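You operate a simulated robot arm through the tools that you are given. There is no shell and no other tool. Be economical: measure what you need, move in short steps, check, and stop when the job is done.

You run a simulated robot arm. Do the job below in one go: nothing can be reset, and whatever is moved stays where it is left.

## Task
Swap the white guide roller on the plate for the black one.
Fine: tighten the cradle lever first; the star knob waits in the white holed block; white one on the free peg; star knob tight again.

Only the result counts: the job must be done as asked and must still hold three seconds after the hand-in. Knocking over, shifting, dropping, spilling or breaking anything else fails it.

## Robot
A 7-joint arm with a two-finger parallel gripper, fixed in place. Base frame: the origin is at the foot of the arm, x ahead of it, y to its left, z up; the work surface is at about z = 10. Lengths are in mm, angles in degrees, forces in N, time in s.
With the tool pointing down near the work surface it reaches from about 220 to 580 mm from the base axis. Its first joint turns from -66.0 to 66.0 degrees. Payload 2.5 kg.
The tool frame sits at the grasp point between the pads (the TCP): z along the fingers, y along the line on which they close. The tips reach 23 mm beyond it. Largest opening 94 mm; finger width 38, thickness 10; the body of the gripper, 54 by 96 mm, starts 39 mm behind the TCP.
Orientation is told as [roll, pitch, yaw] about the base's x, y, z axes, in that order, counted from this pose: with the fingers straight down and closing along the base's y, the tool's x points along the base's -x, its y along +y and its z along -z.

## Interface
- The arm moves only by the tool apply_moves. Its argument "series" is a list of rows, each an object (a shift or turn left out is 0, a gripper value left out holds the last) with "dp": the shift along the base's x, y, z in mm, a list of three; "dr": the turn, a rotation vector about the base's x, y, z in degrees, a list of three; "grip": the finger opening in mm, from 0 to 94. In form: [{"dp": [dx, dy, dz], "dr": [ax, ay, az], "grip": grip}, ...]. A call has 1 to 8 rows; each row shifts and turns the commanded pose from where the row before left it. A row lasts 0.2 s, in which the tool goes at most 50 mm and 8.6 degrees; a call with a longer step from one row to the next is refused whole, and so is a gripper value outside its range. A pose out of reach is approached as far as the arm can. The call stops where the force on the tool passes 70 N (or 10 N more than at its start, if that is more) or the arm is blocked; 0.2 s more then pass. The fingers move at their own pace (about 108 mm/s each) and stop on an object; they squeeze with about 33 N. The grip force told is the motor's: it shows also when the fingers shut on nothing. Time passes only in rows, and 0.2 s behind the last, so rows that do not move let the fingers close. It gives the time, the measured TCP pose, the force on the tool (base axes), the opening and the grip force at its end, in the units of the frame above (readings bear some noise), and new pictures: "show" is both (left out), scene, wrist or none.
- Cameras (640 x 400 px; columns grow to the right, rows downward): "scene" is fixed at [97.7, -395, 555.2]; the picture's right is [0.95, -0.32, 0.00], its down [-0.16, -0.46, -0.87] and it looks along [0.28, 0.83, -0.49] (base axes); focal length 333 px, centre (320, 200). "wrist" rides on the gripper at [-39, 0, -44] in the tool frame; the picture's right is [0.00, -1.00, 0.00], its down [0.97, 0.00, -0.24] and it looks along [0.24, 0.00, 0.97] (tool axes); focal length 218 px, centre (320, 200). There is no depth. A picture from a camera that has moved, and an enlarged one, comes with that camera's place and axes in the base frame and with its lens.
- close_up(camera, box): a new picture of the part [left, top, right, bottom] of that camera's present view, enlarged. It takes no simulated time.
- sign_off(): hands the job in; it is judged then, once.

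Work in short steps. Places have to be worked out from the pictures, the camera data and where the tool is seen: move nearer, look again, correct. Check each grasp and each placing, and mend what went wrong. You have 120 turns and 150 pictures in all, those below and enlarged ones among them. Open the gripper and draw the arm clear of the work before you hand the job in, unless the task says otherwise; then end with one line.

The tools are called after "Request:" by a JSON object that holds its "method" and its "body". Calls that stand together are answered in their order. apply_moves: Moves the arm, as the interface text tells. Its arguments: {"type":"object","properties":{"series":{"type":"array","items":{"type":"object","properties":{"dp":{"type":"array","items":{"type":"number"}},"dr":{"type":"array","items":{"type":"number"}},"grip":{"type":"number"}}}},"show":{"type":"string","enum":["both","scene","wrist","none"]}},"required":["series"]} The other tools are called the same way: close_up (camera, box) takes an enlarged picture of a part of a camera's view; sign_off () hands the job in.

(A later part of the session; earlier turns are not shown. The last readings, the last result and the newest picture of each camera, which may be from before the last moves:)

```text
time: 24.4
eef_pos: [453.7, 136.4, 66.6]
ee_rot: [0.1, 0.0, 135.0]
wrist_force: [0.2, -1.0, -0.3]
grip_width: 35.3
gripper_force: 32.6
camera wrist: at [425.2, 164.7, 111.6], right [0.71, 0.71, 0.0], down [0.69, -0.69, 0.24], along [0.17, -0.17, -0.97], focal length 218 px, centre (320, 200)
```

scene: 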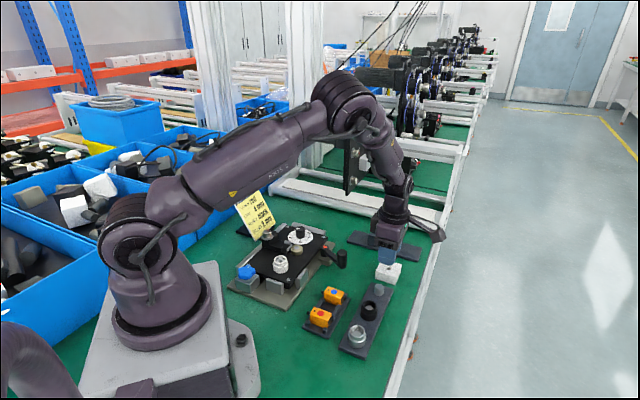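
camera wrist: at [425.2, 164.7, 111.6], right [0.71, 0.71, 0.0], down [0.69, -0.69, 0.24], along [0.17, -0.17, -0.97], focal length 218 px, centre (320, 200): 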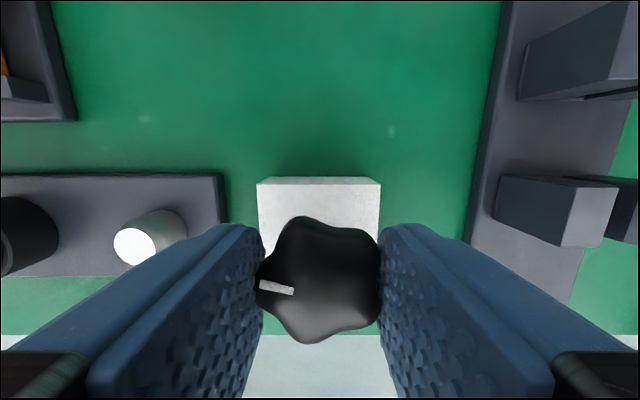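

No contact yet, so I continue down.

Request:
{"method": "apply_moves", "body": {"series": [{"dp": [0, 0, -1.5]}, {"dp": [0, 0, -1.5]}, {"dp": [0, 0, -1.5]}, {"dp": [0, 0, -1.5]}], "show": "scene"}}

Request:
{"method": "close_up", "body": {"camera": "scene", "box": [360, 230, 420, 290]}}

```text
time: 25.4
eef_pos: [453.1, 135.5, 59.5]
ee_rot: [-0.1, -0.1, 135.0]
wrist_force: [-0.2, -0.1, -0.7]
grip_width: 35.5
gripper_force: 33.0
```

scene: 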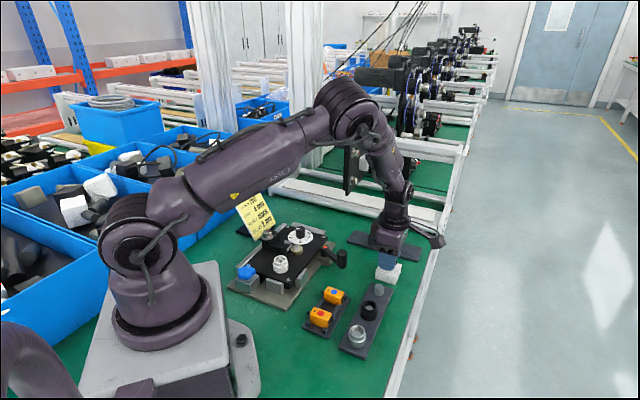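

```text
6.67 times, centred on (390, 260) of scene
camera zoom: at [97.7, -395.0, 555.2], right [0.95, -0.32, 0.0], down [-0.16, -0.46, -0.87], along [0.28, 0.83, -0.49], focal length 2220 px, centre (-147, -200)
```

zoom: 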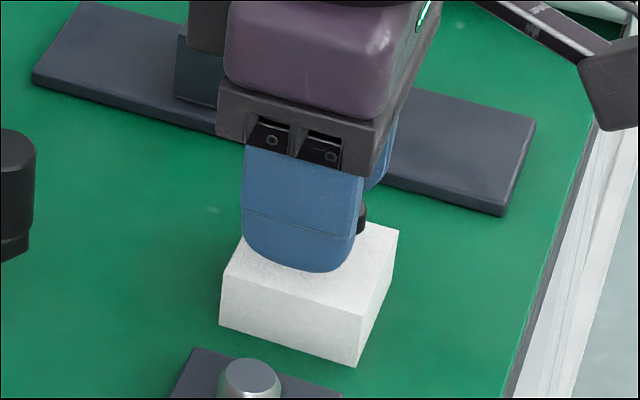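

Still no force, with the tips at about z=36. I continue down in small steps until contact.

Request:
{"method": "apply_moves", "body": {"series": [{"dp": [0, 0, -1.5]}, {"dp": [0, 0, -1.5]}, {"dp": [0, 0, -1.5]}], "show": "none"}}

```text
time: 26.2
eef_pos: [454.2, 135.8, 56.4]
ee_rot: [0.0, -0.1, 135.0]
wrist_force: [0.8, 0.8, 0.2]
grip_width: 35.5
gripper_force: 32.6
```

Request:
{"method": "apply_moves", "body": {"series": [{"dp": [0, 0, -1.5]}, {"dp": [0, 0, -1.5]}]}}

Request:
{"method": "close_up", "body": {"camera": "scene", "box": [360, 230, 420, 290]}}

```text
time: 26.8
eef_pos: [451.9, 135.9, 53.3]
ee_rot: [0.0, 0.1, 134.9]
wrist_force: [-0.3, 0.0, 0.9]
grip_width: 35.4
gripper_force: 32.9
camera wrist: at [424.7, 164.3, 98.2], right [0.71, 0.71, 0.0], down [0.69, -0.69, 0.24], along [0.17, -0.17, -0.97], focal length 218 px, centre (320, 200)
```

scene: 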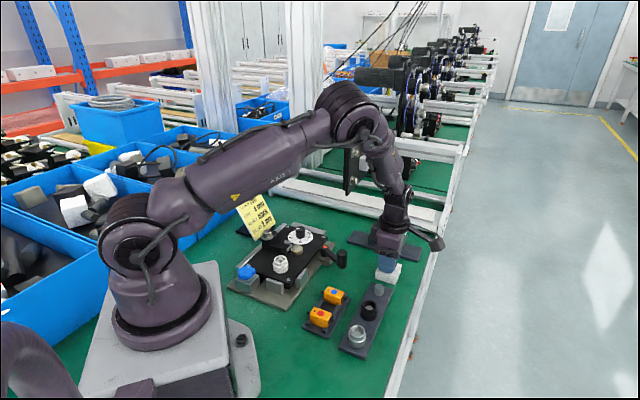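
wrist: 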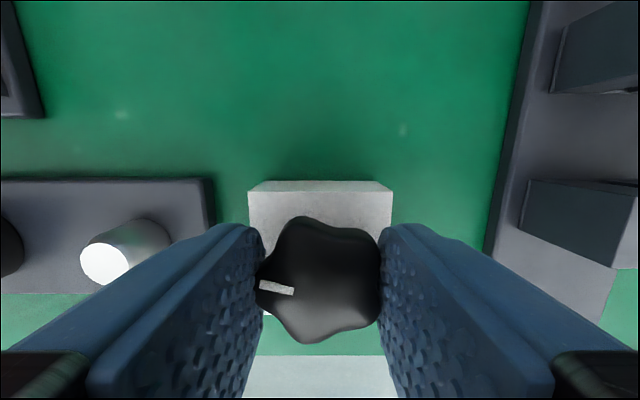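

```text
6.67 times, centred on (390, 260) of scene
camera zoom: at [97.7, -395.0, 555.2], right [0.95, -0.32, 0.0], down [-0.16, -0.46, -0.87], along [0.28, 0.83, -0.49], focal length 2220 px, centre (-147, -200)
```

zoom: 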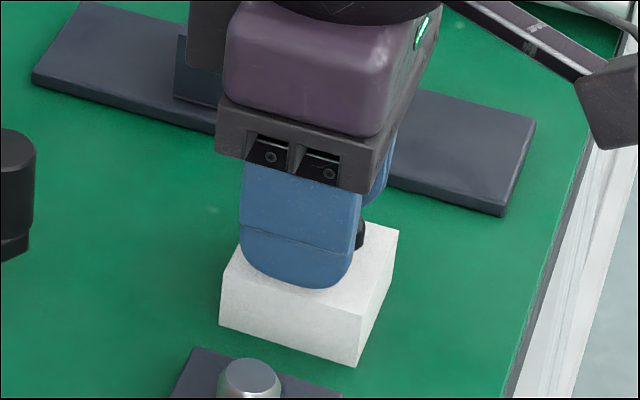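

The block-width change puts its top near z≈24, so the tips are still about 6 mm above it. I continue with 1 mm steps.

Request:
{"method": "apply_moves", "body": {"series": [{"dp": [0, 0, -1]}, {"dp": [0, 0, -1]}, {"dp": [0, 0, -1]}, {}], "show": "none"}}

```text
time: 27.8
eef_pos: [453.4, 135.3, 49.4]
ee_rot: [-0.1, 0.0, 135.0]
wrist_force: [3.0, -2.4, 1.1]
grip_width: 35.3
gripper_force: 33.2
```

A small side force appears, suggesting the stud is in the hole. I ease 0.4 mm in that direction and continue down.

Request:
{"method": "apply_moves", "body": {"series": [{"dp": [0.3, -0.3, -1]}, {"dp": [0, 0, -1]}, {}]}}

Request:
{"method": "close_up", "body": {"camera": "scene", "box": [360, 230, 420, 290]}}

```text
time: 28.6
eef_pos: [453.0, 136.9, 49.2]
ee_rot: [-0.1, 0.0, 135.0]
wrist_force: [-9.8, -7.2, 38.8]
grip_width: 35.7
gripper_force: 32.5
camera wrist: at [425.7, 165.4, 94.2], right [0.71, 0.71, 0.0], down [0.69, -0.69, 0.24], along [0.17, -0.17, -0.97], focal length 218 px, centre (320, 200)
```

scene: 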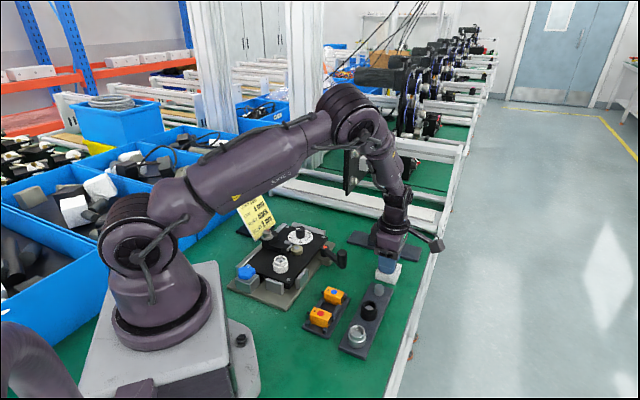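
wrist: 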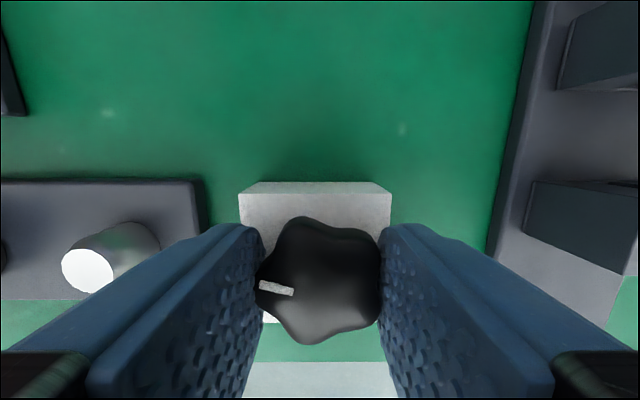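

```text
6.67 times, centred on (390, 260) of scene
camera zoom: at [97.5, -395.1, 555.2], right [0.95, -0.32, 0.0], down [-0.16, -0.46, -0.87], along [0.28, 0.83, -0.49], focal length 2220 px, centre (-147, -200)
```

zoom: 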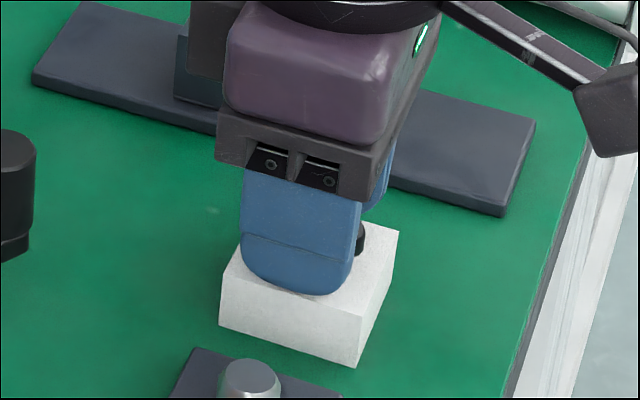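

Contact came at tip z≈26 with 39 N. To learn whether the stud is in the hole, I ease up 1.5 mm and try a gentle 1 mm sideways nudge.

Request:
{"method": "apply_moves", "body": {"series": [{"dp": [0, 0, 1.5]}, {}, {"dp": [-0.7, -0.7, 0]}, {}], "show": "none"}}

```text
time: 29.6
eef_pos: [452.6, 135.2, 50.5]
ee_rot: [-0.1, 0.1, 135.0]
wrist_force: [7.4, 2.0, 15.0]
grip_width: 35.4
gripper_force: 33.3
```

The sideways resistance of 7 N shows the stud is held in the hole. I go back, press lightly, open to 52 and look.

Request:
{"method": "apply_moves", "body": {"series": [{"dp": [0.7, 0.7, -0.8]}, {}, {"grip": 52}, {}]}}

Request:
{"method": "close_up", "body": {"camera": "scene", "box": [360, 230, 420, 290]}}

```text
time: 30.6
eef_pos: [451.0, 135.8, 47.8]
ee_rot: [0.1, 0.0, 135.0]
wrist_force: [-9.7, -4.0, 13.6]
grip_width: 48.4
gripper_force: 0.0
camera wrist: at [423.4, 164.3, 92.2], right [0.71, 0.71, 0.0], down [0.69, -0.69, 0.24], along [0.17, -0.17, -0.97], focal length 218 px, centre (320, 200)
```

scene: 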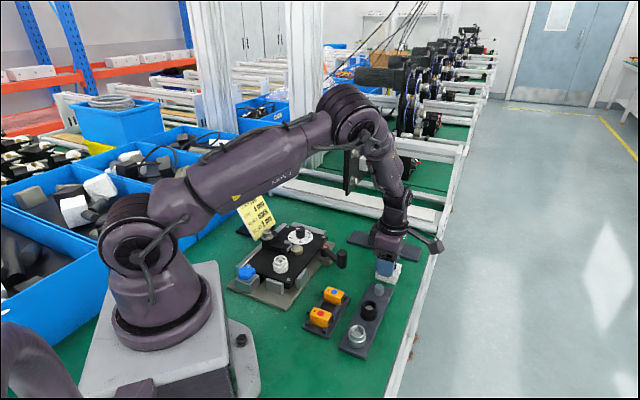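
wrist: 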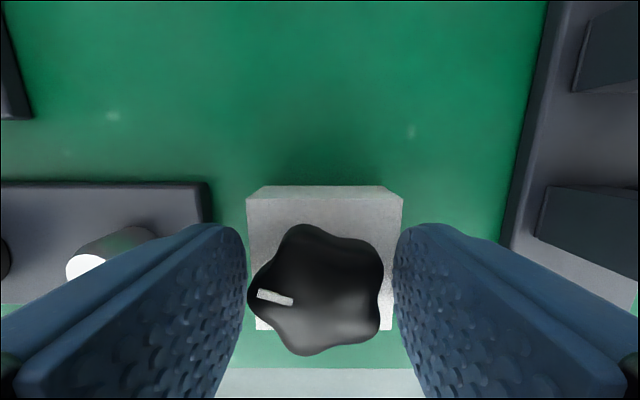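

```text
6.67 times, centred on (390, 260) of scene
camera zoom: at [97.6, -395.0, 555.2], right [0.95, -0.32, 0.0], down [-0.16, -0.46, -0.87], along [0.28, 0.83, -0.49], focal length 2220 px, centre (-147, -200)
```

zoom: 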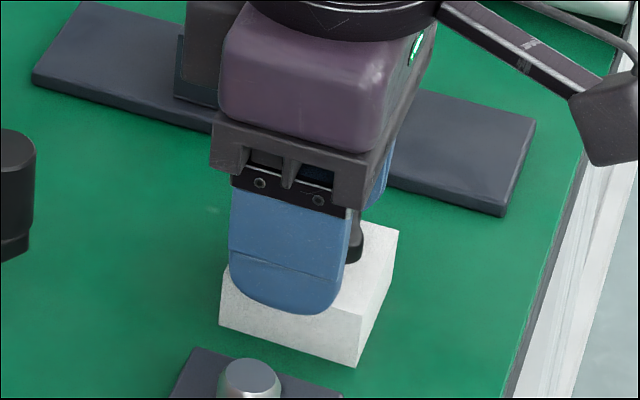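

The knob stands upright in the block. I lift straight up with the fingers open and check it.

Request:
{"method": "apply_moves", "body": {"series": [{"dp": [0, 0, 5]}, {"dp": [0, 0, 30]}, {"dp": [0, 0, 45]}, {}]}}

Request:
{"method": "close_up", "body": {"camera": "scene", "box": [340, 230, 420, 290]}}

```text
time: 31.6
eef_pos: [451.7, 134.9, 130.5]
ee_rot: [-0.1, 0.0, 135.0]
wrist_force: [-0.3, 0.7, -0.1]
grip_width: 52.0
gripper_force: 0.2
camera wrist: at [424.3, 164.9, 176.2], right [0.71, 0.71, 0.0], down [0.69, -0.69, 0.24], along [0.17, -0.17, -0.97], focal length 218 px, centre (320, 200)
```

scene: 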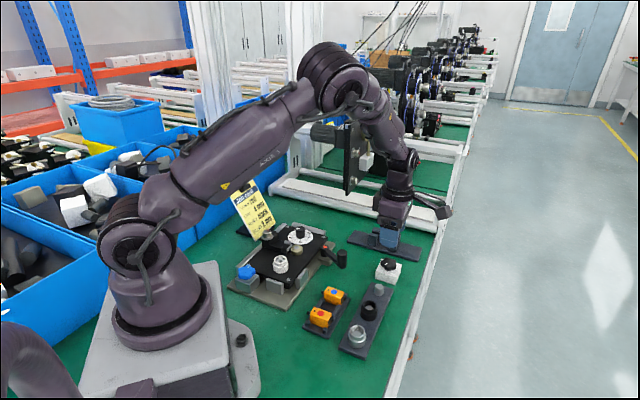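
wrist: 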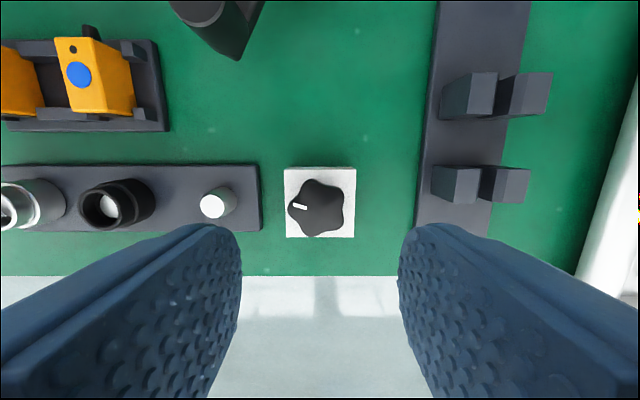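

```text
6.67 times, centred on (380, 260) of scene
camera zoom: at [97.7, -395.0, 555.2], right [0.95, -0.32, 0.0], down [-0.16, -0.46, -0.87], along [0.28, 0.83, -0.49], focal length 2220 px, centre (-80, -200)
```

zoom: 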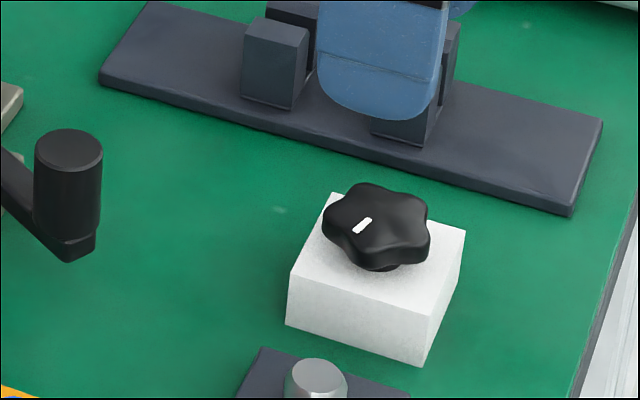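

The star knob sits properly in the block. Next is the white roller, so I travel back above it, keeping high, for a fresh look.

Request:
{"method": "apply_moves", "body": {"series": [{"dp": [-41, 11, 10], "grip": 60}, {"dp": [-41, 11, 0]}, {"dp": [-41, 11, 0]}, {"dp": [-41, 11, 0]}, {"dp": [-41, 11, 0]}, {"dp": [-10, 5, -10]}, {}]}}

Request:
{"method": "close_up", "body": {"camera": "scene", "box": [260, 240, 310, 280]}}

```text
time: 33.2
eef_pos: [237.3, 195.2, 126.6]
ee_rot: [0.0, 0.0, 135.0]
wrist_force: [0.3, 0.0, 0.0]
grip_width: 59.9
gripper_force: 0.0
camera wrist: at [208.4, 223.9, 172.4], right [0.71, 0.71, 0.0], down [0.69, -0.69, 0.24], along [0.17, -0.17, -0.97], focal length 218 px, centre (320, 200)
```

scene: 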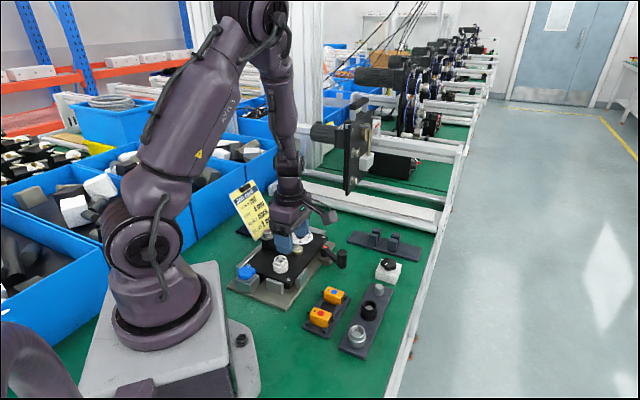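
wrist: 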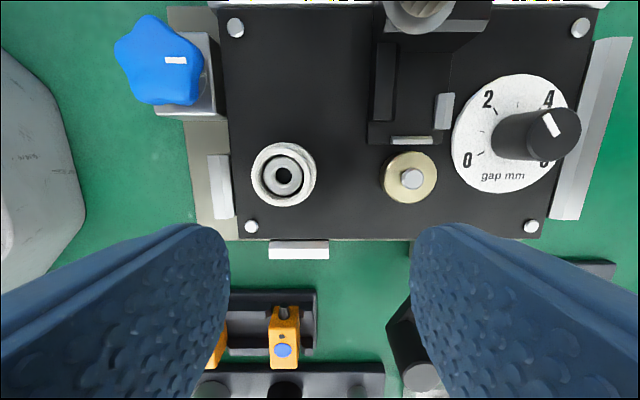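

```text
10.00 times, centred on (285, 260) of scene
camera zoom: at [97.7, -395.0, 555.2], right [0.95, -0.32, 0.0], down [-0.16, -0.46, -0.87], along [0.28, 0.83, -0.49], focal length 3330 px, centre (670, -400)
```

zoom: 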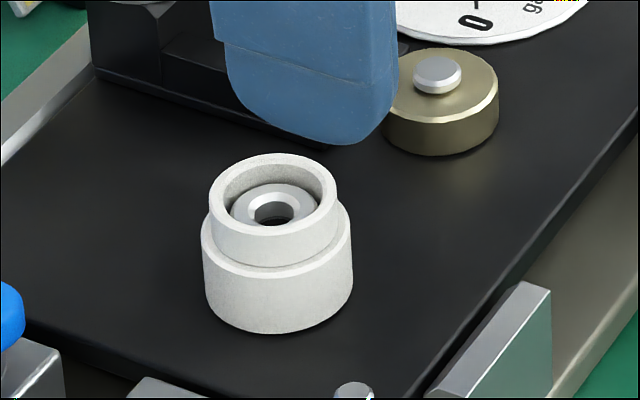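

The roller is at about (205,200), standing on the plate (z≈41–64). Guides are close on the plate's short end, so I turn the gripper 90° to close across the plate instead.

Request:
{"method": "apply_moves", "body": {"series": [{"dp": [-16, 2.5, 0], "dr": [0, 0, -8.5], "grip": 47}, {"dp": [-16.2, 2.5, 0], "dr": [0, 0, -8.5]}, {"dr": [0, 0, -8.5]}, {"dr": [0, 0, -8.5]}, {"dr": [0, 0, -8.5]}, {"dr": [0, 0, -8.5]}, {"dr": [0, 0, -8.5]}, {"dr": [0, 0, -8.5]}], "show": "none"}}

Request:
{"method": "apply_moves", "body": {"series": [{"dr": [0, 0, -8.5]}, {"dr": [0, 0, -8.5]}, {"dr": [0, 0, -5]}, {"dp": [0, 0, -16]}, {}]}}

Request:
{"method": "close_up", "body": {"camera": "scene", "box": [240, 210, 340, 290]}}

```text
time: 35.0
eef_pos: [205.2, 201.2, 128.8]
ee_rot: [0.0, 0.0, 66.7]
wrist_force: [-0.1, 0.1, -0.5]
grip_width: 47.0
gripper_force: 0.1
```

```text
time: 36.2
eef_pos: [205.5, 201.5, 111.8]
ee_rot: [0.1, 0.1, 44.8]
wrist_force: [-0.3, 0.7, 0.2]
grip_width: 47.1
gripper_force: 0.1
camera wrist: at [233.2, 229.3, 157.2], right [0.71, -0.71, 0.0], down [-0.69, -0.69, 0.24], along [-0.17, -0.17, -0.97], focal length 218 px, centre (320, 200)
```

scene: 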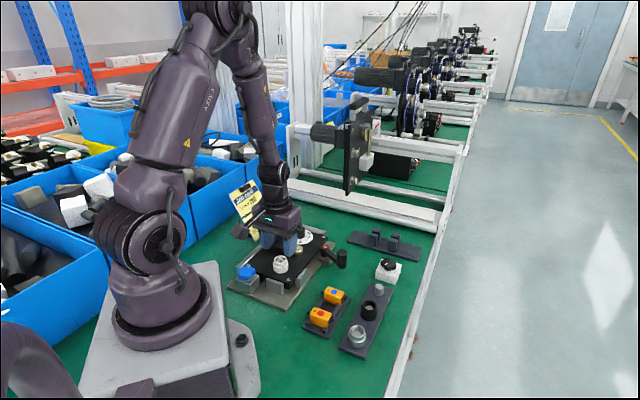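
wrist: 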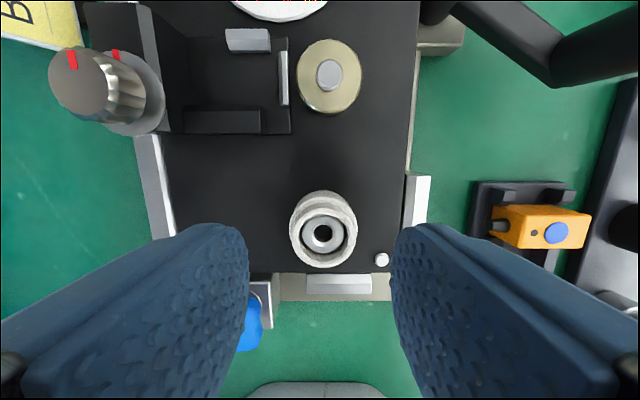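

```text
5.00 times, centred on (290, 250) of scene
camera zoom: at [97.7, -395.0, 555.2], right [0.95, -0.32, 0.0], down [-0.16, -0.46, -0.87], along [0.28, 0.83, -0.49], focal length 1665 px, centre (470, -50)
```

zoom: 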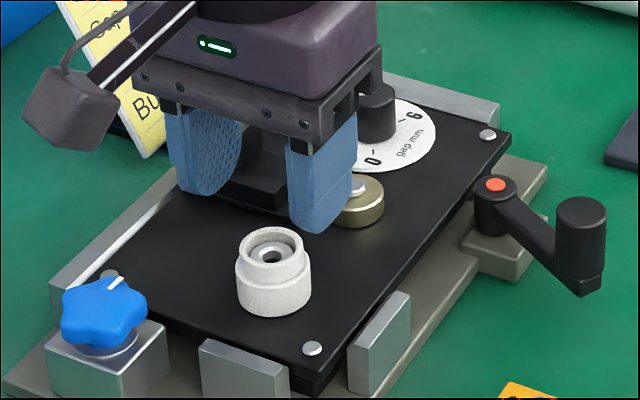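

The roller is almost centred between the fingers. I lower to TCP z≈68, with the tips just above the screw heads, and close.

Request:
{"method": "apply_moves", "body": {"series": [{"dp": [0.7, -1.2, -14]}, {"dp": [0, 0, -14]}, {"dp": [0, 0, -15.5]}, {}, {"grip": 25}, {}]}}

Request:
{"method": "close_up", "body": {"camera": "scene", "box": [240, 210, 340, 290]}}

```text
time: 37.6
eef_pos: [206.4, 199.5, 68.0]
ee_rot: [-0.1, 0.0, 45.0]
wrist_force: [0.2, -0.8, 0.2]
grip_width: 32.3
gripper_force: 33.1
camera wrist: at [233.8, 228.6, 113.8], right [0.71, -0.71, 0.0], down [-0.69, -0.69, 0.24], along [-0.17, -0.17, -0.97], focal length 218 px, centre (320, 200)
```

scene: 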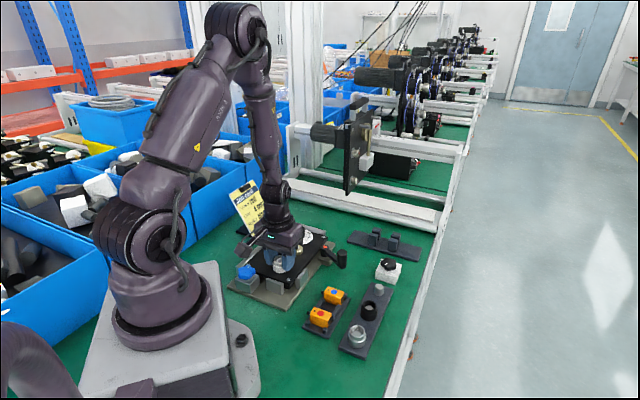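
wrist: 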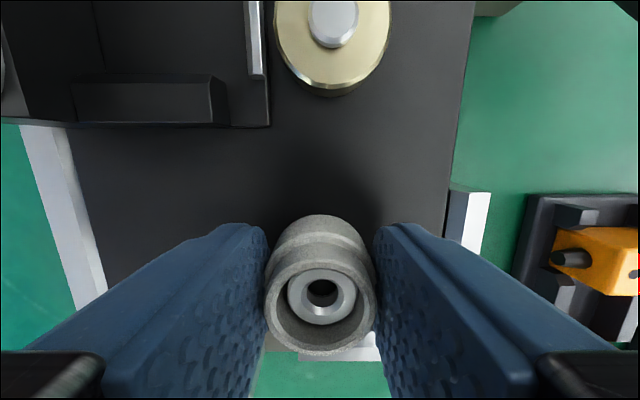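

```text
5.00 times, centred on (290, 250) of scene
camera zoom: at [97.7, -395.0, 555.2], right [0.95, -0.32, 0.0], down [-0.16, -0.46, -0.87], along [0.28, 0.83, -0.49], focal length 1665 px, centre (470, -50)
```

zoom: 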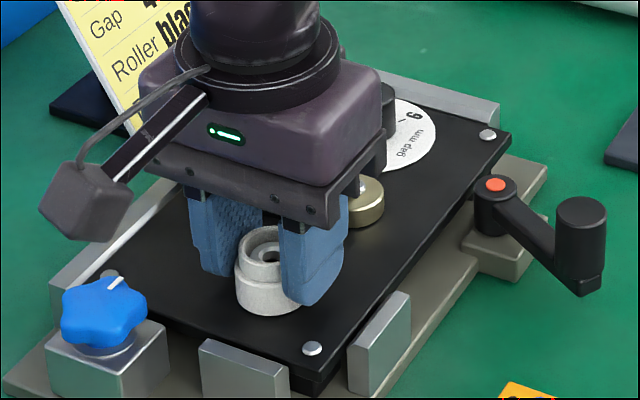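

Gripped at 32 mm with no side force, so the post axis is at about (206.4,199.5). I lift straight up and look.

Request:
{"method": "apply_moves", "body": {"series": [{"dp": [0, 0, 5]}, {"dp": [0, 0, 15]}, {"dp": [0, 0, 30]}, {"dp": [0, 0, 40]}, {}]}}

Request:
{"method": "close_up", "body": {"camera": "scene", "box": [240, 190, 360, 290]}}

```text
time: 38.8
eef_pos: [204.7, 200.0, 157.9]
ee_rot: [0.0, 0.0, 45.0]
wrist_force: [0.7, -0.2, -0.4]
grip_width: 32.5
gripper_force: 33.1
camera wrist: at [232.4, 228.4, 202.8], right [0.71, -0.71, 0.0], down [-0.69, -0.69, 0.24], along [-0.17, -0.17, -0.97], focal length 218 px, centre (320, 200)
```

scene: 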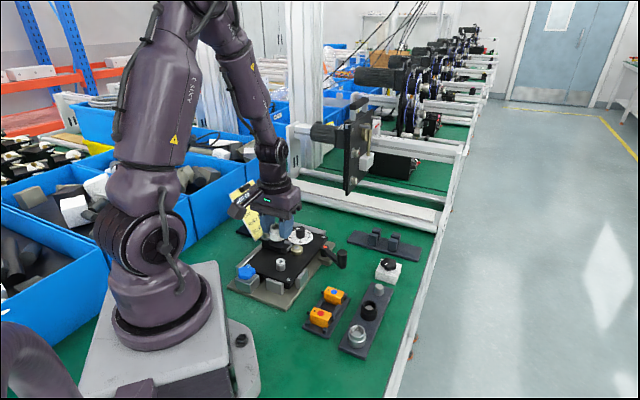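
wrist: 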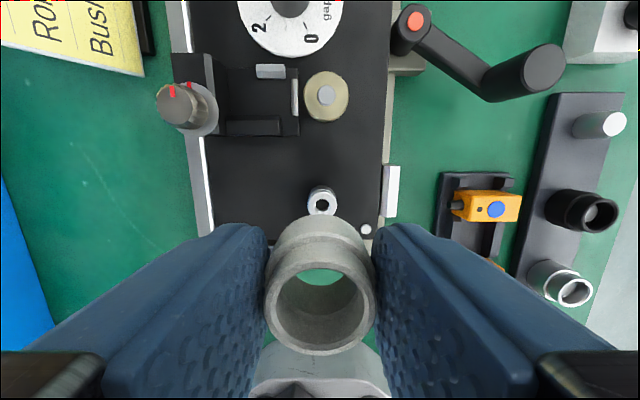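

```text
4.00 times, centred on (300, 240) of scene
camera zoom: at [97.7, -395.0, 555.2], right [0.95, -0.32, 0.0], down [-0.16, -0.46, -0.87], along [0.28, 0.83, -0.49], focal length 1332 px, centre (400, 40)
```

zoom: 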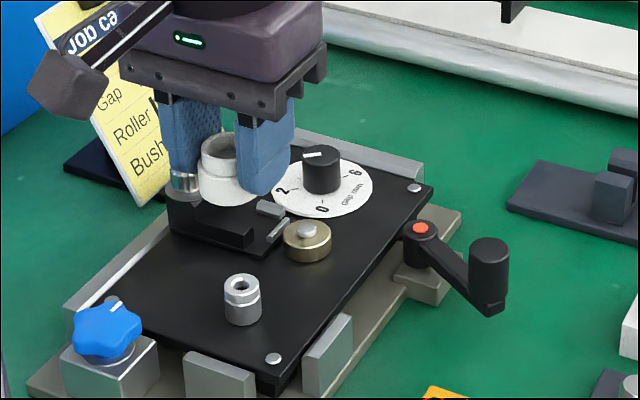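

The white roller is off and the bare post is visible. I carry it toward the free peg and stop just short, so the wrist camera sees the peg.

Request:
{"method": "apply_moves", "body": {"series": [{"dp": [34, -28, 0]}, {"dp": [34, -28, 0]}, {"dp": [34, -28, 0]}, {"dp": [34, -28, -10]}, {"dp": [34, -28, -15]}, {}]}}

Request:
{"method": "close_up", "body": {"camera": "wrist", "box": [220, 60, 420, 220]}}

Request:
{"method": "close_up", "body": {"camera": "scene", "box": [330, 240, 420, 360]}}

```text
time: 40.2
eef_pos: [376.5, 59.8, 134.8]
ee_rot: [0.0, 0.0, 45.0]
wrist_force: [0.6, 0.5, -1.1]
grip_width: 32.5
gripper_force: 33.3
camera wrist: at [404.2, 89.1, 179.9], right [0.71, -0.71, 0.0], down [-0.69, -0.69, 0.24], along [-0.17, -0.17, -0.97], focal length 218 px, centre (320, 200)
```

scene: 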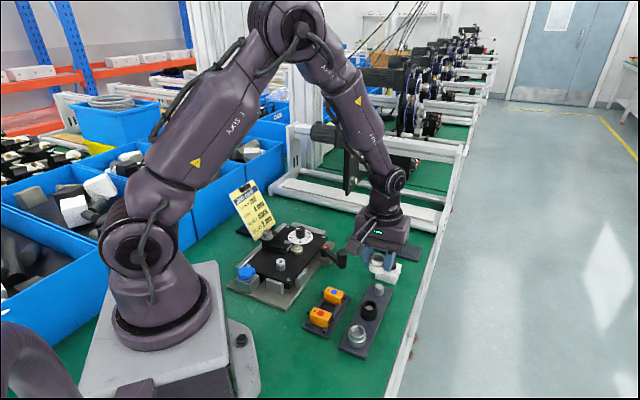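
wrist: 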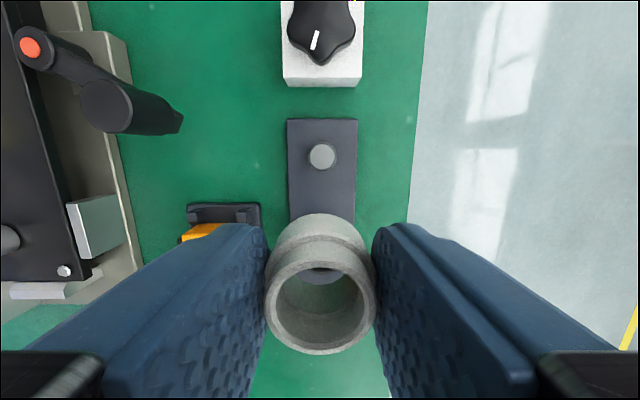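

```text
2.50 times, centred on (320, 140) of wrist
camera zoom: at [404.2, 89.1, 179.9], right [0.71, -0.71, 0.0], down [-0.69, -0.69, 0.24], along [-0.17, -0.17, -0.97], focal length 546 px, centre (320, 350)
```

zoom: 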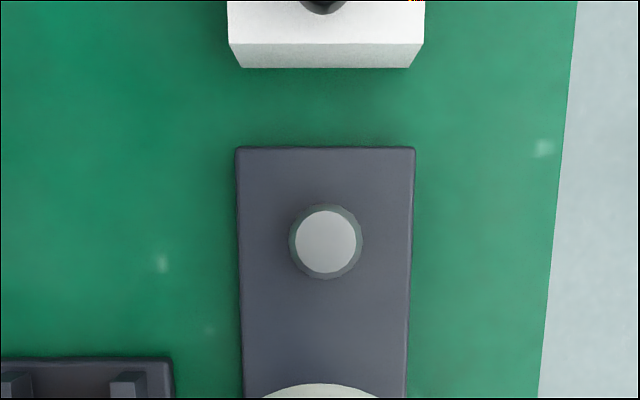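

```text
3.33 times, centred on (375, 300) of scene
camera zoom: at [97.7, -395.0, 555.2], right [0.95, -0.32, 0.0], down [-0.16, -0.46, -0.87], along [0.28, 0.83, -0.49], focal length 1110 px, centre (137, -133)
```

zoom: 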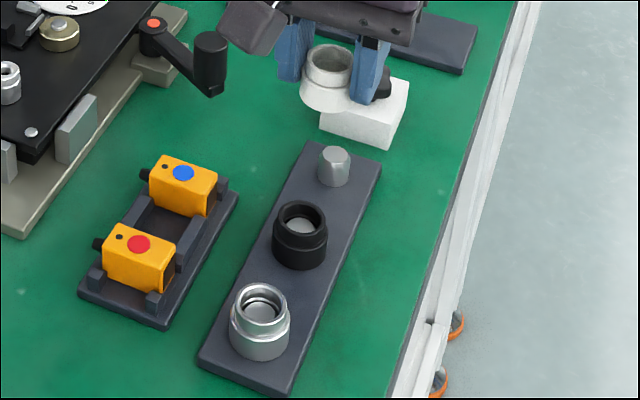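

The peg is at about (400.5,83.3), almost straight below the camera, with its top near z≈30. I move over it and lower to just above so I can look through the bore.

Request:
{"method": "apply_moves", "body": {"series": [{"dp": [12, 11.8, 0]}, {"dp": [12, 11.7, -15]}, {"dp": [0, 0, -30]}, {"dp": [0, 0, -12]}, {}]}}

Request:
{"method": "close_up", "body": {"camera": "wrist", "box": [240, 190, 400, 360]}}

Request:
{"method": "close_up", "body": {"camera": "scene", "box": [340, 240, 420, 320]}}

```text
time: 41.4
eef_pos: [401.8, 83.3, 76.3]
ee_rot: [0.1, 0.0, 45.0]
wrist_force: [0.9, 0.4, -0.5]
grip_width: 32.6
gripper_force: 32.9
camera wrist: at [428.3, 111.1, 121.5], right [0.71, -0.71, 0.0], down [-0.69, -0.69, 0.24], along [-0.17, -0.17, -0.97], focal length 218 px, centre (320, 200)
```

scene: 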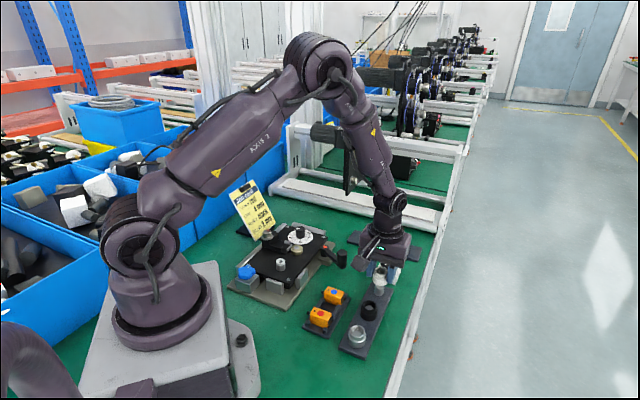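
wrist: 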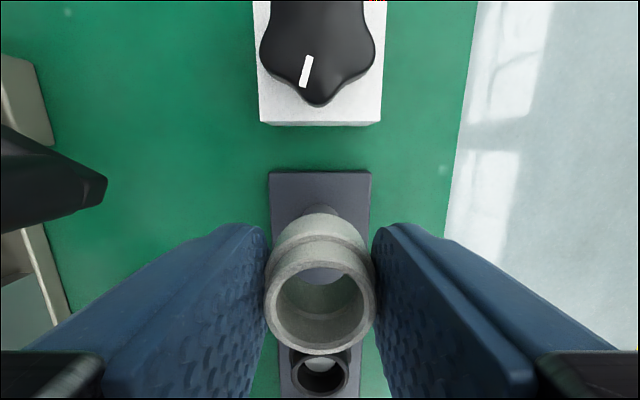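

```text
2.35 times, centred on (320, 275) of wrist
camera zoom: at [428.3, 111.1, 121.5], right [0.71, -0.71, 0.0], down [-0.69, -0.69, 0.24], along [-0.17, -0.17, -0.97], focal length 514 px, centre (320, 24)
```

zoom: 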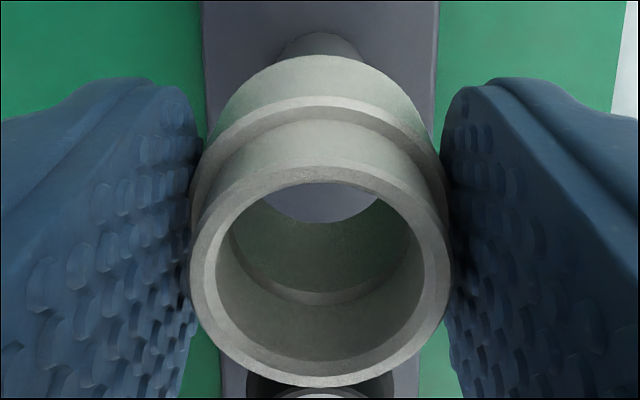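

```text
5.00 times, centred on (380, 280) of scene
camera zoom: at [97.7, -395.0, 555.2], right [0.95, -0.32, 0.0], down [-0.16, -0.46, -0.87], along [0.28, 0.83, -0.49], focal length 1665 px, centre (20, -200)
```

zoom: 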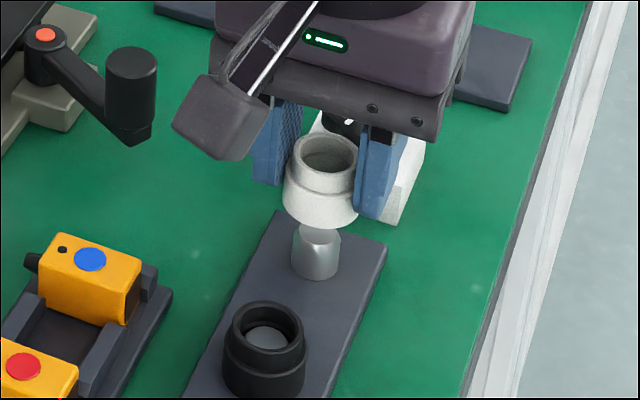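

The roller lines up with the peg in both views. I lower in small steps, watching the force.

Request:
{"method": "apply_moves", "body": {"series": [{"dp": [0, 0, -6]}, {"dp": [0, 0, -5]}, {"dp": [0, 0, -4]}, {"dp": [0, 0, -3]}, {"dp": [0, 0, -3]}, {"dp": [0, 0, -3]}]}}

Request:
{"method": "close_up", "body": {"camera": "scene", "box": [340, 240, 420, 320]}}

```text
time: 42.8
eef_pos: [400.7, 82.8, 53.7]
ee_rot: [0.1, 0.0, 45.0]
wrist_force: [-0.1, 0.1, -0.6]
grip_width: 32.4
gripper_force: 33.1
camera wrist: at [427.8, 111.1, 97.7], right [0.71, -0.71, 0.0], down [-0.69, -0.69, 0.24], along [-0.17, -0.17, -0.97], focal length 218 px, centre (320, 200)
```

scene: 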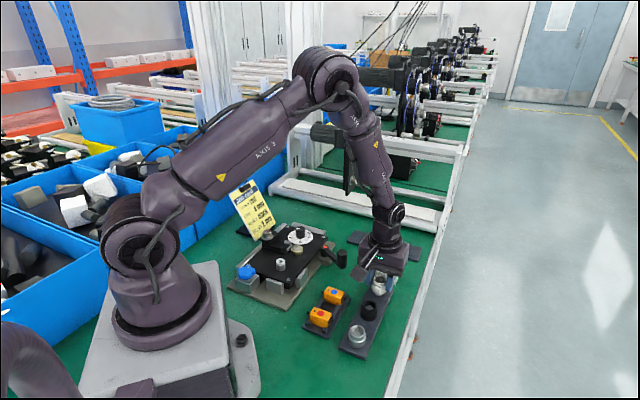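
wrist: 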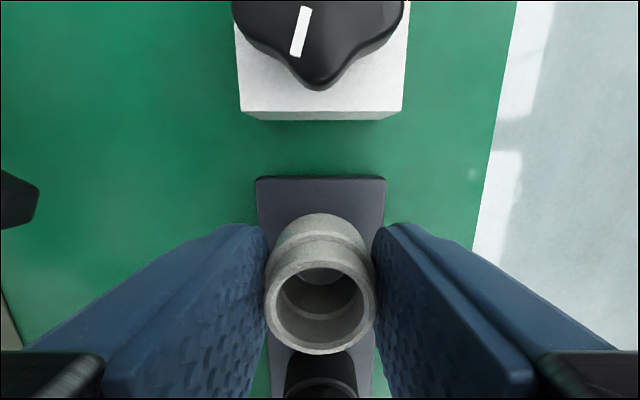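

```text
5.00 times, centred on (380, 280) of scene
camera zoom: at [97.7, -395.0, 555.2], right [0.95, -0.32, 0.0], down [-0.16, -0.46, -0.87], along [0.28, 0.83, -0.49], focal length 1665 px, centre (20, -200)
```

zoom: 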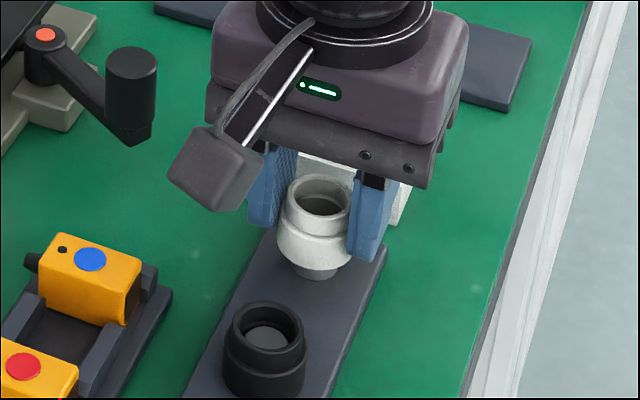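

No contact, and the peg seems to be entering the bore. I continue down.

Request:
{"method": "apply_moves", "body": {"series": [{"dp": [0, 0, -2]}, {"dp": [0, 0, -2]}, {"dp": [0, 0, -2]}, {"dp": [0, 0, -2]}, {"dp": [0, 0, -1]}]}}

Request:
{"method": "close_up", "body": {"camera": "scene", "box": [340, 240, 420, 320]}}

```text
time: 44.0
eef_pos: [400.7, 82.9, 44.3]
ee_rot: [0.1, 0.1, 44.9]
wrist_force: [1.3, -0.2, 0.6]
grip_width: 32.4
gripper_force: 33.1
camera wrist: at [427.6, 111.9, 88.5], right [0.71, -0.71, 0.0], down [-0.69, -0.69, 0.24], along [-0.17, -0.17, -0.97], focal length 218 px, centre (320, 200)
```

scene: 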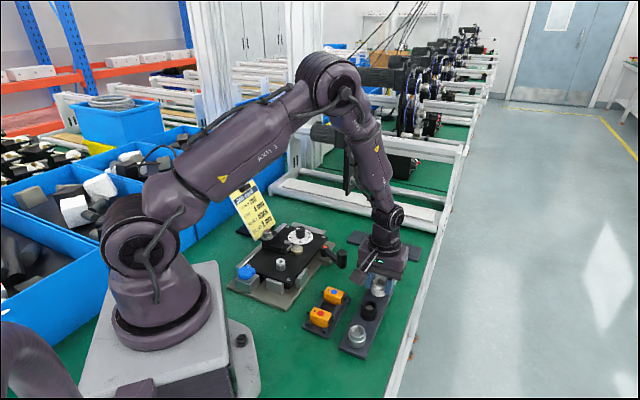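
wrist: 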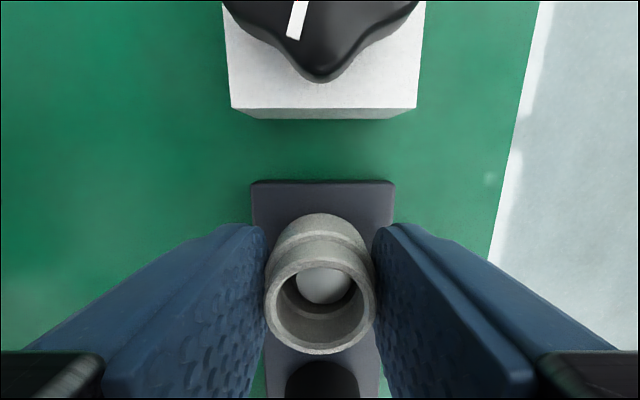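

```text
5.00 times, centred on (380, 280) of scene
camera zoom: at [97.7, -395.0, 555.2], right [0.95, -0.32, 0.0], down [-0.16, -0.46, -0.87], along [0.28, 0.83, -0.49], focal length 1665 px, centre (20, -200)
```

zoom: 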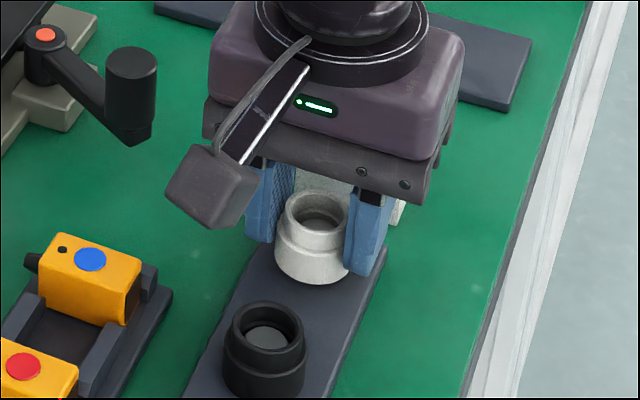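

The peg is inside the bore. I continue down until the roller seats on the tray.

Request:
{"method": "apply_moves", "body": {"series": [{"dp": [0, 0, -1]}, {"dp": [0, 0, -1]}, {"dp": [0, 0, -1]}, {"dp": [0, 0, -1]}], "show": "none"}}

```text
time: 45.0
eef_pos: [400.2, 81.9, 40.6]
ee_rot: [0.1, 0.0, 45.1]
wrist_force: [-2.3, -2.0, 13.5]
grip_width: 32.5
gripper_force: 33.3
```

Contact came at 13.5 N and the expected seating height. I release, lift and check.

Request:
{"method": "apply_moves", "body": {"series": [{"grip": 47}, {}, {"dp": [0, 0, 10]}, {"dp": [0, 0, 35]}, {"dp": [-10, -10, 30]}, {}]}}

Request:
{"method": "close_up", "body": {"camera": "scene", "box": [330, 240, 420, 360]}}

```text
time: 46.4
eef_pos: [390.9, 73.3, 115.1]
ee_rot: [0.0, 0.1, 45.0]
wrist_force: [0.4, 0.3, 0.0]
grip_width: 47.0
gripper_force: 0.1
camera wrist: at [418.4, 101.2, 159.9], right [0.71, -0.71, 0.0], down [-0.69, -0.69, 0.24], along [-0.17, -0.17, -0.97], focal length 218 px, centre (320, 200)
```

scene: 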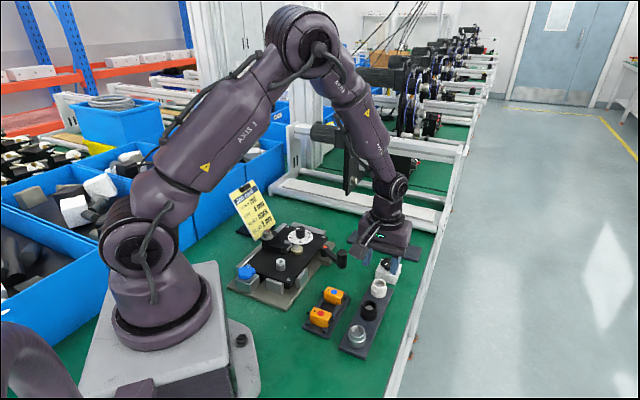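
wrist: 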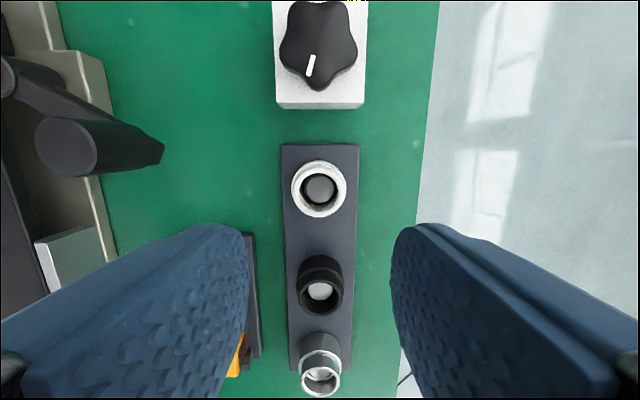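

```text
3.33 times, centred on (375, 300) of scene
camera zoom: at [97.7, -395.0, 555.2], right [0.95, -0.32, 0.0], down [-0.16, -0.46, -0.87], along [0.28, 0.83, -0.49], focal length 1110 px, centre (137, -133)
```

zoom: 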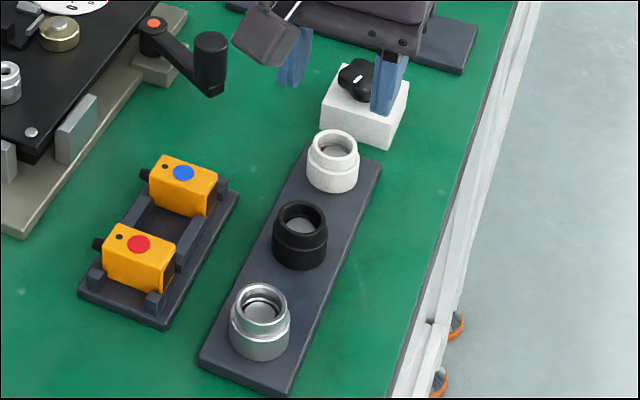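

The white roller is seated on the free peg. The black roller is at about (350.5,33.3), so I hover over it.

Request:
{"method": "apply_moves", "body": {"series": [{"dp": [-20.3, -20, 0]}, {"dp": [-20.2, -20, 0]}, {"dp": [0, 0, -25]}, {}]}}

```text
time: 47.4
eef_pos: [350.4, 32.4, 89.4]
ee_rot: [0.0, -0.1, 45.0]
wrist_force: [0.6, -0.3, 0.8]
grip_width: 46.9
gripper_force: 0.0
camera wrist: at [378.1, 60.6, 134.6], right [0.71, -0.71, 0.0], down [-0.69, -0.69, 0.24], along [-0.17, -0.17, -0.97], focal length 218 px, centre (320, 200)
```

scene: 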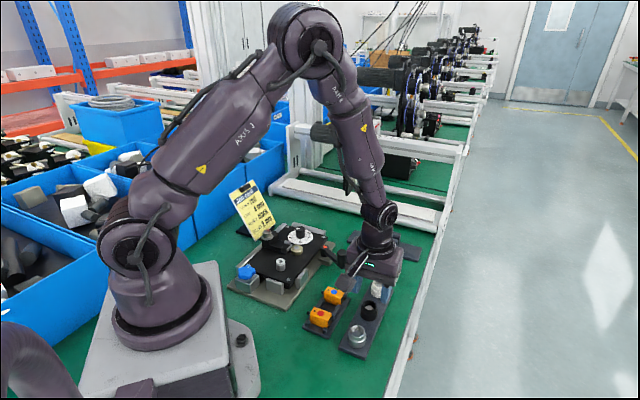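
wrist: 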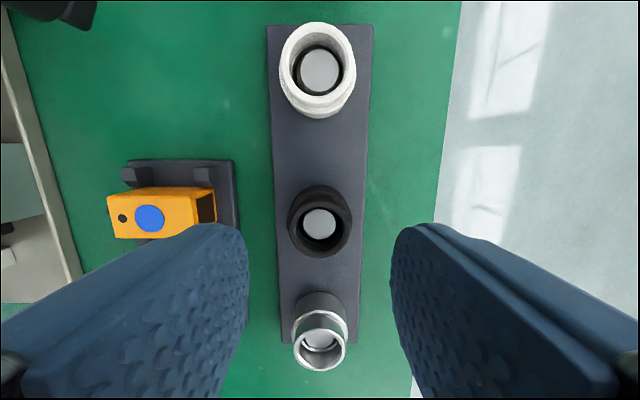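

It is centred. I lower to TCP z≈41.5 and close on it.

Request:
{"method": "apply_moves", "body": {"series": [{"dp": [0.6, 0.4, -16]}, {"dp": [0, 0, -16]}, {"dp": [0, 0, -16]}, {}, {"grip": 25}, {}]}}

Request:
{"method": "close_up", "body": {"camera": "scene", "box": [330, 250, 420, 360]}}

```text
time: 48.8
eef_pos: [350.5, 34.1, 42.1]
ee_rot: [0.0, 0.0, 45.1]
wrist_force: [3.2, -2.1, -2.2]
grip_width: 32.5
gripper_force: 32.8
camera wrist: at [378.0, 62.2, 86.6], right [0.71, -0.71, 0.0], down [-0.69, -0.69, 0.24], along [-0.17, -0.17, -0.97], focal length 218 px, centre (320, 200)
```

scene: 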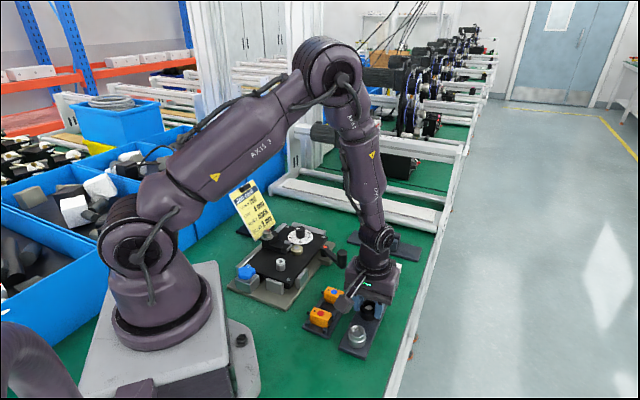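
wrist: 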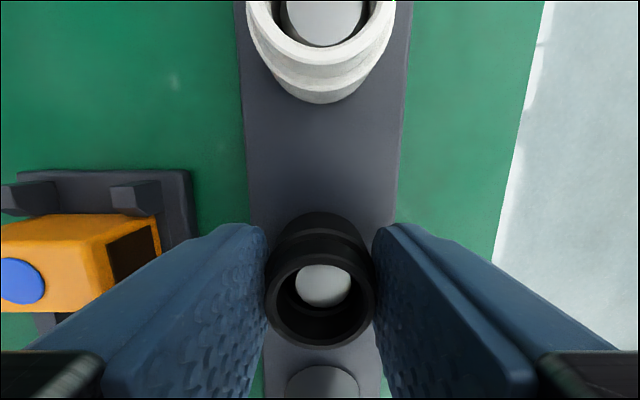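

```text
3.64 times, centred on (375, 305) of scene
camera zoom: at [97.7, -395.0, 555.2], right [0.95, -0.32, 0.0], down [-0.16, -0.46, -0.87], along [0.28, 0.83, -0.49], focal length 1211 px, centre (120, -182)
```

zoom: 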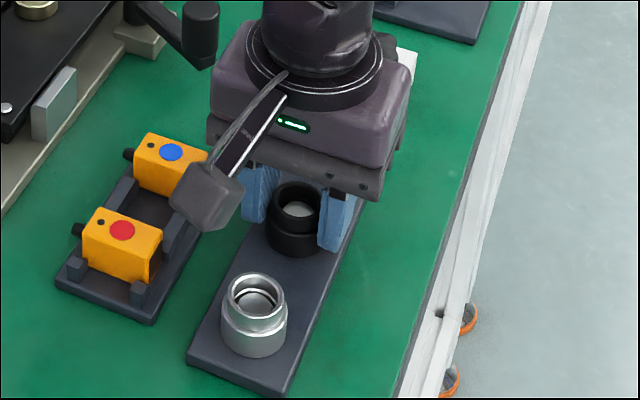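

The black roller is gripped at 32.5 mm. I lift it straight up and carry it over the post.

Request:
{"method": "apply_moves", "body": {"series": [{"dp": [0, 0, 8]}, {"dp": [0, 0, 40]}, {"dp": [0, 0, 45]}, {"dp": [-28.8, 33.1, 15]}, {"dp": [-28.8, 33.1, 0]}, {"dp": [-28.8, 33.1, 0]}, {"dp": [-28.8, 33.1, 0]}, {"dp": [-28.9, 33.0, 0]}]}}

Request:
{"method": "close_up", "body": {"camera": "scene", "box": [330, 240, 420, 360]}}

```text
time: 50.6
eef_pos: [204.9, 199.8, 151.4]
ee_rot: [0.0, 0.0, 44.9]
wrist_force: [-0.3, 0.4, -0.8]
grip_width: 32.2
gripper_force: 33.3
camera wrist: at [232.9, 228.3, 195.8], right [0.71, -0.71, 0.0], down [-0.69, -0.69, 0.24], along [-0.17, -0.17, -0.97], focal length 218 px, centre (320, 200)
```

scene: 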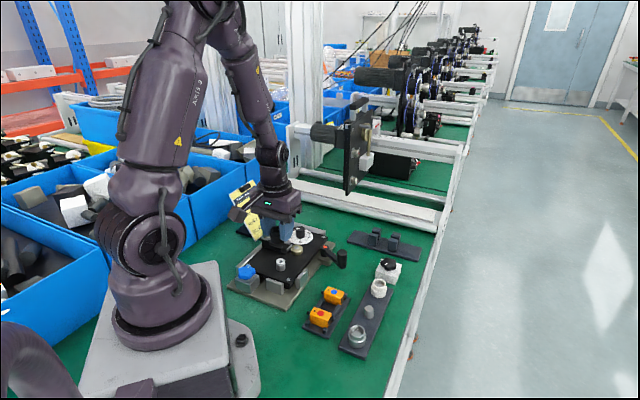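
wrist: 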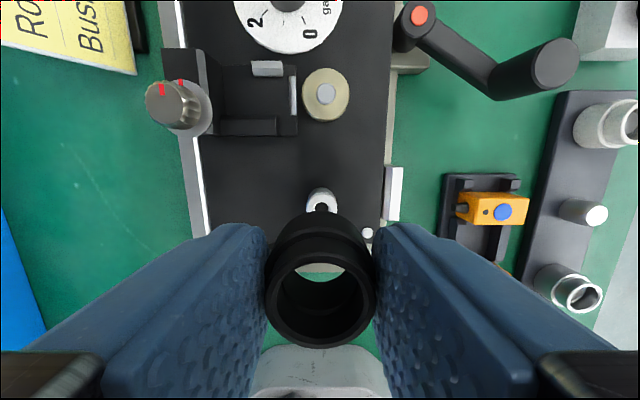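

```text
3.33 times, centred on (375, 300) of scene
camera zoom: at [97.7, -395.0, 555.2], right [0.95, -0.32, 0.0], down [-0.16, -0.46, -0.87], along [0.28, 0.83, -0.49], focal length 1110 px, centre (137, -133)
```

zoom: 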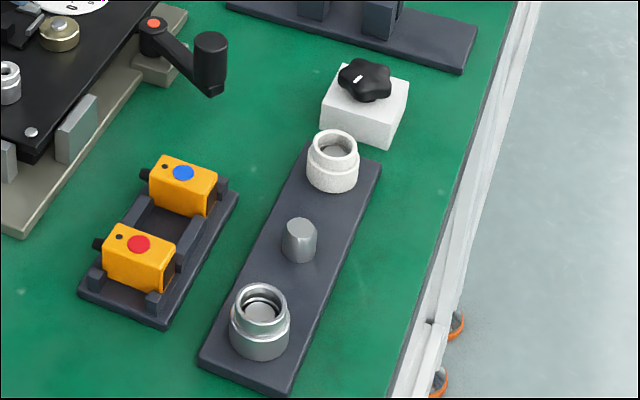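

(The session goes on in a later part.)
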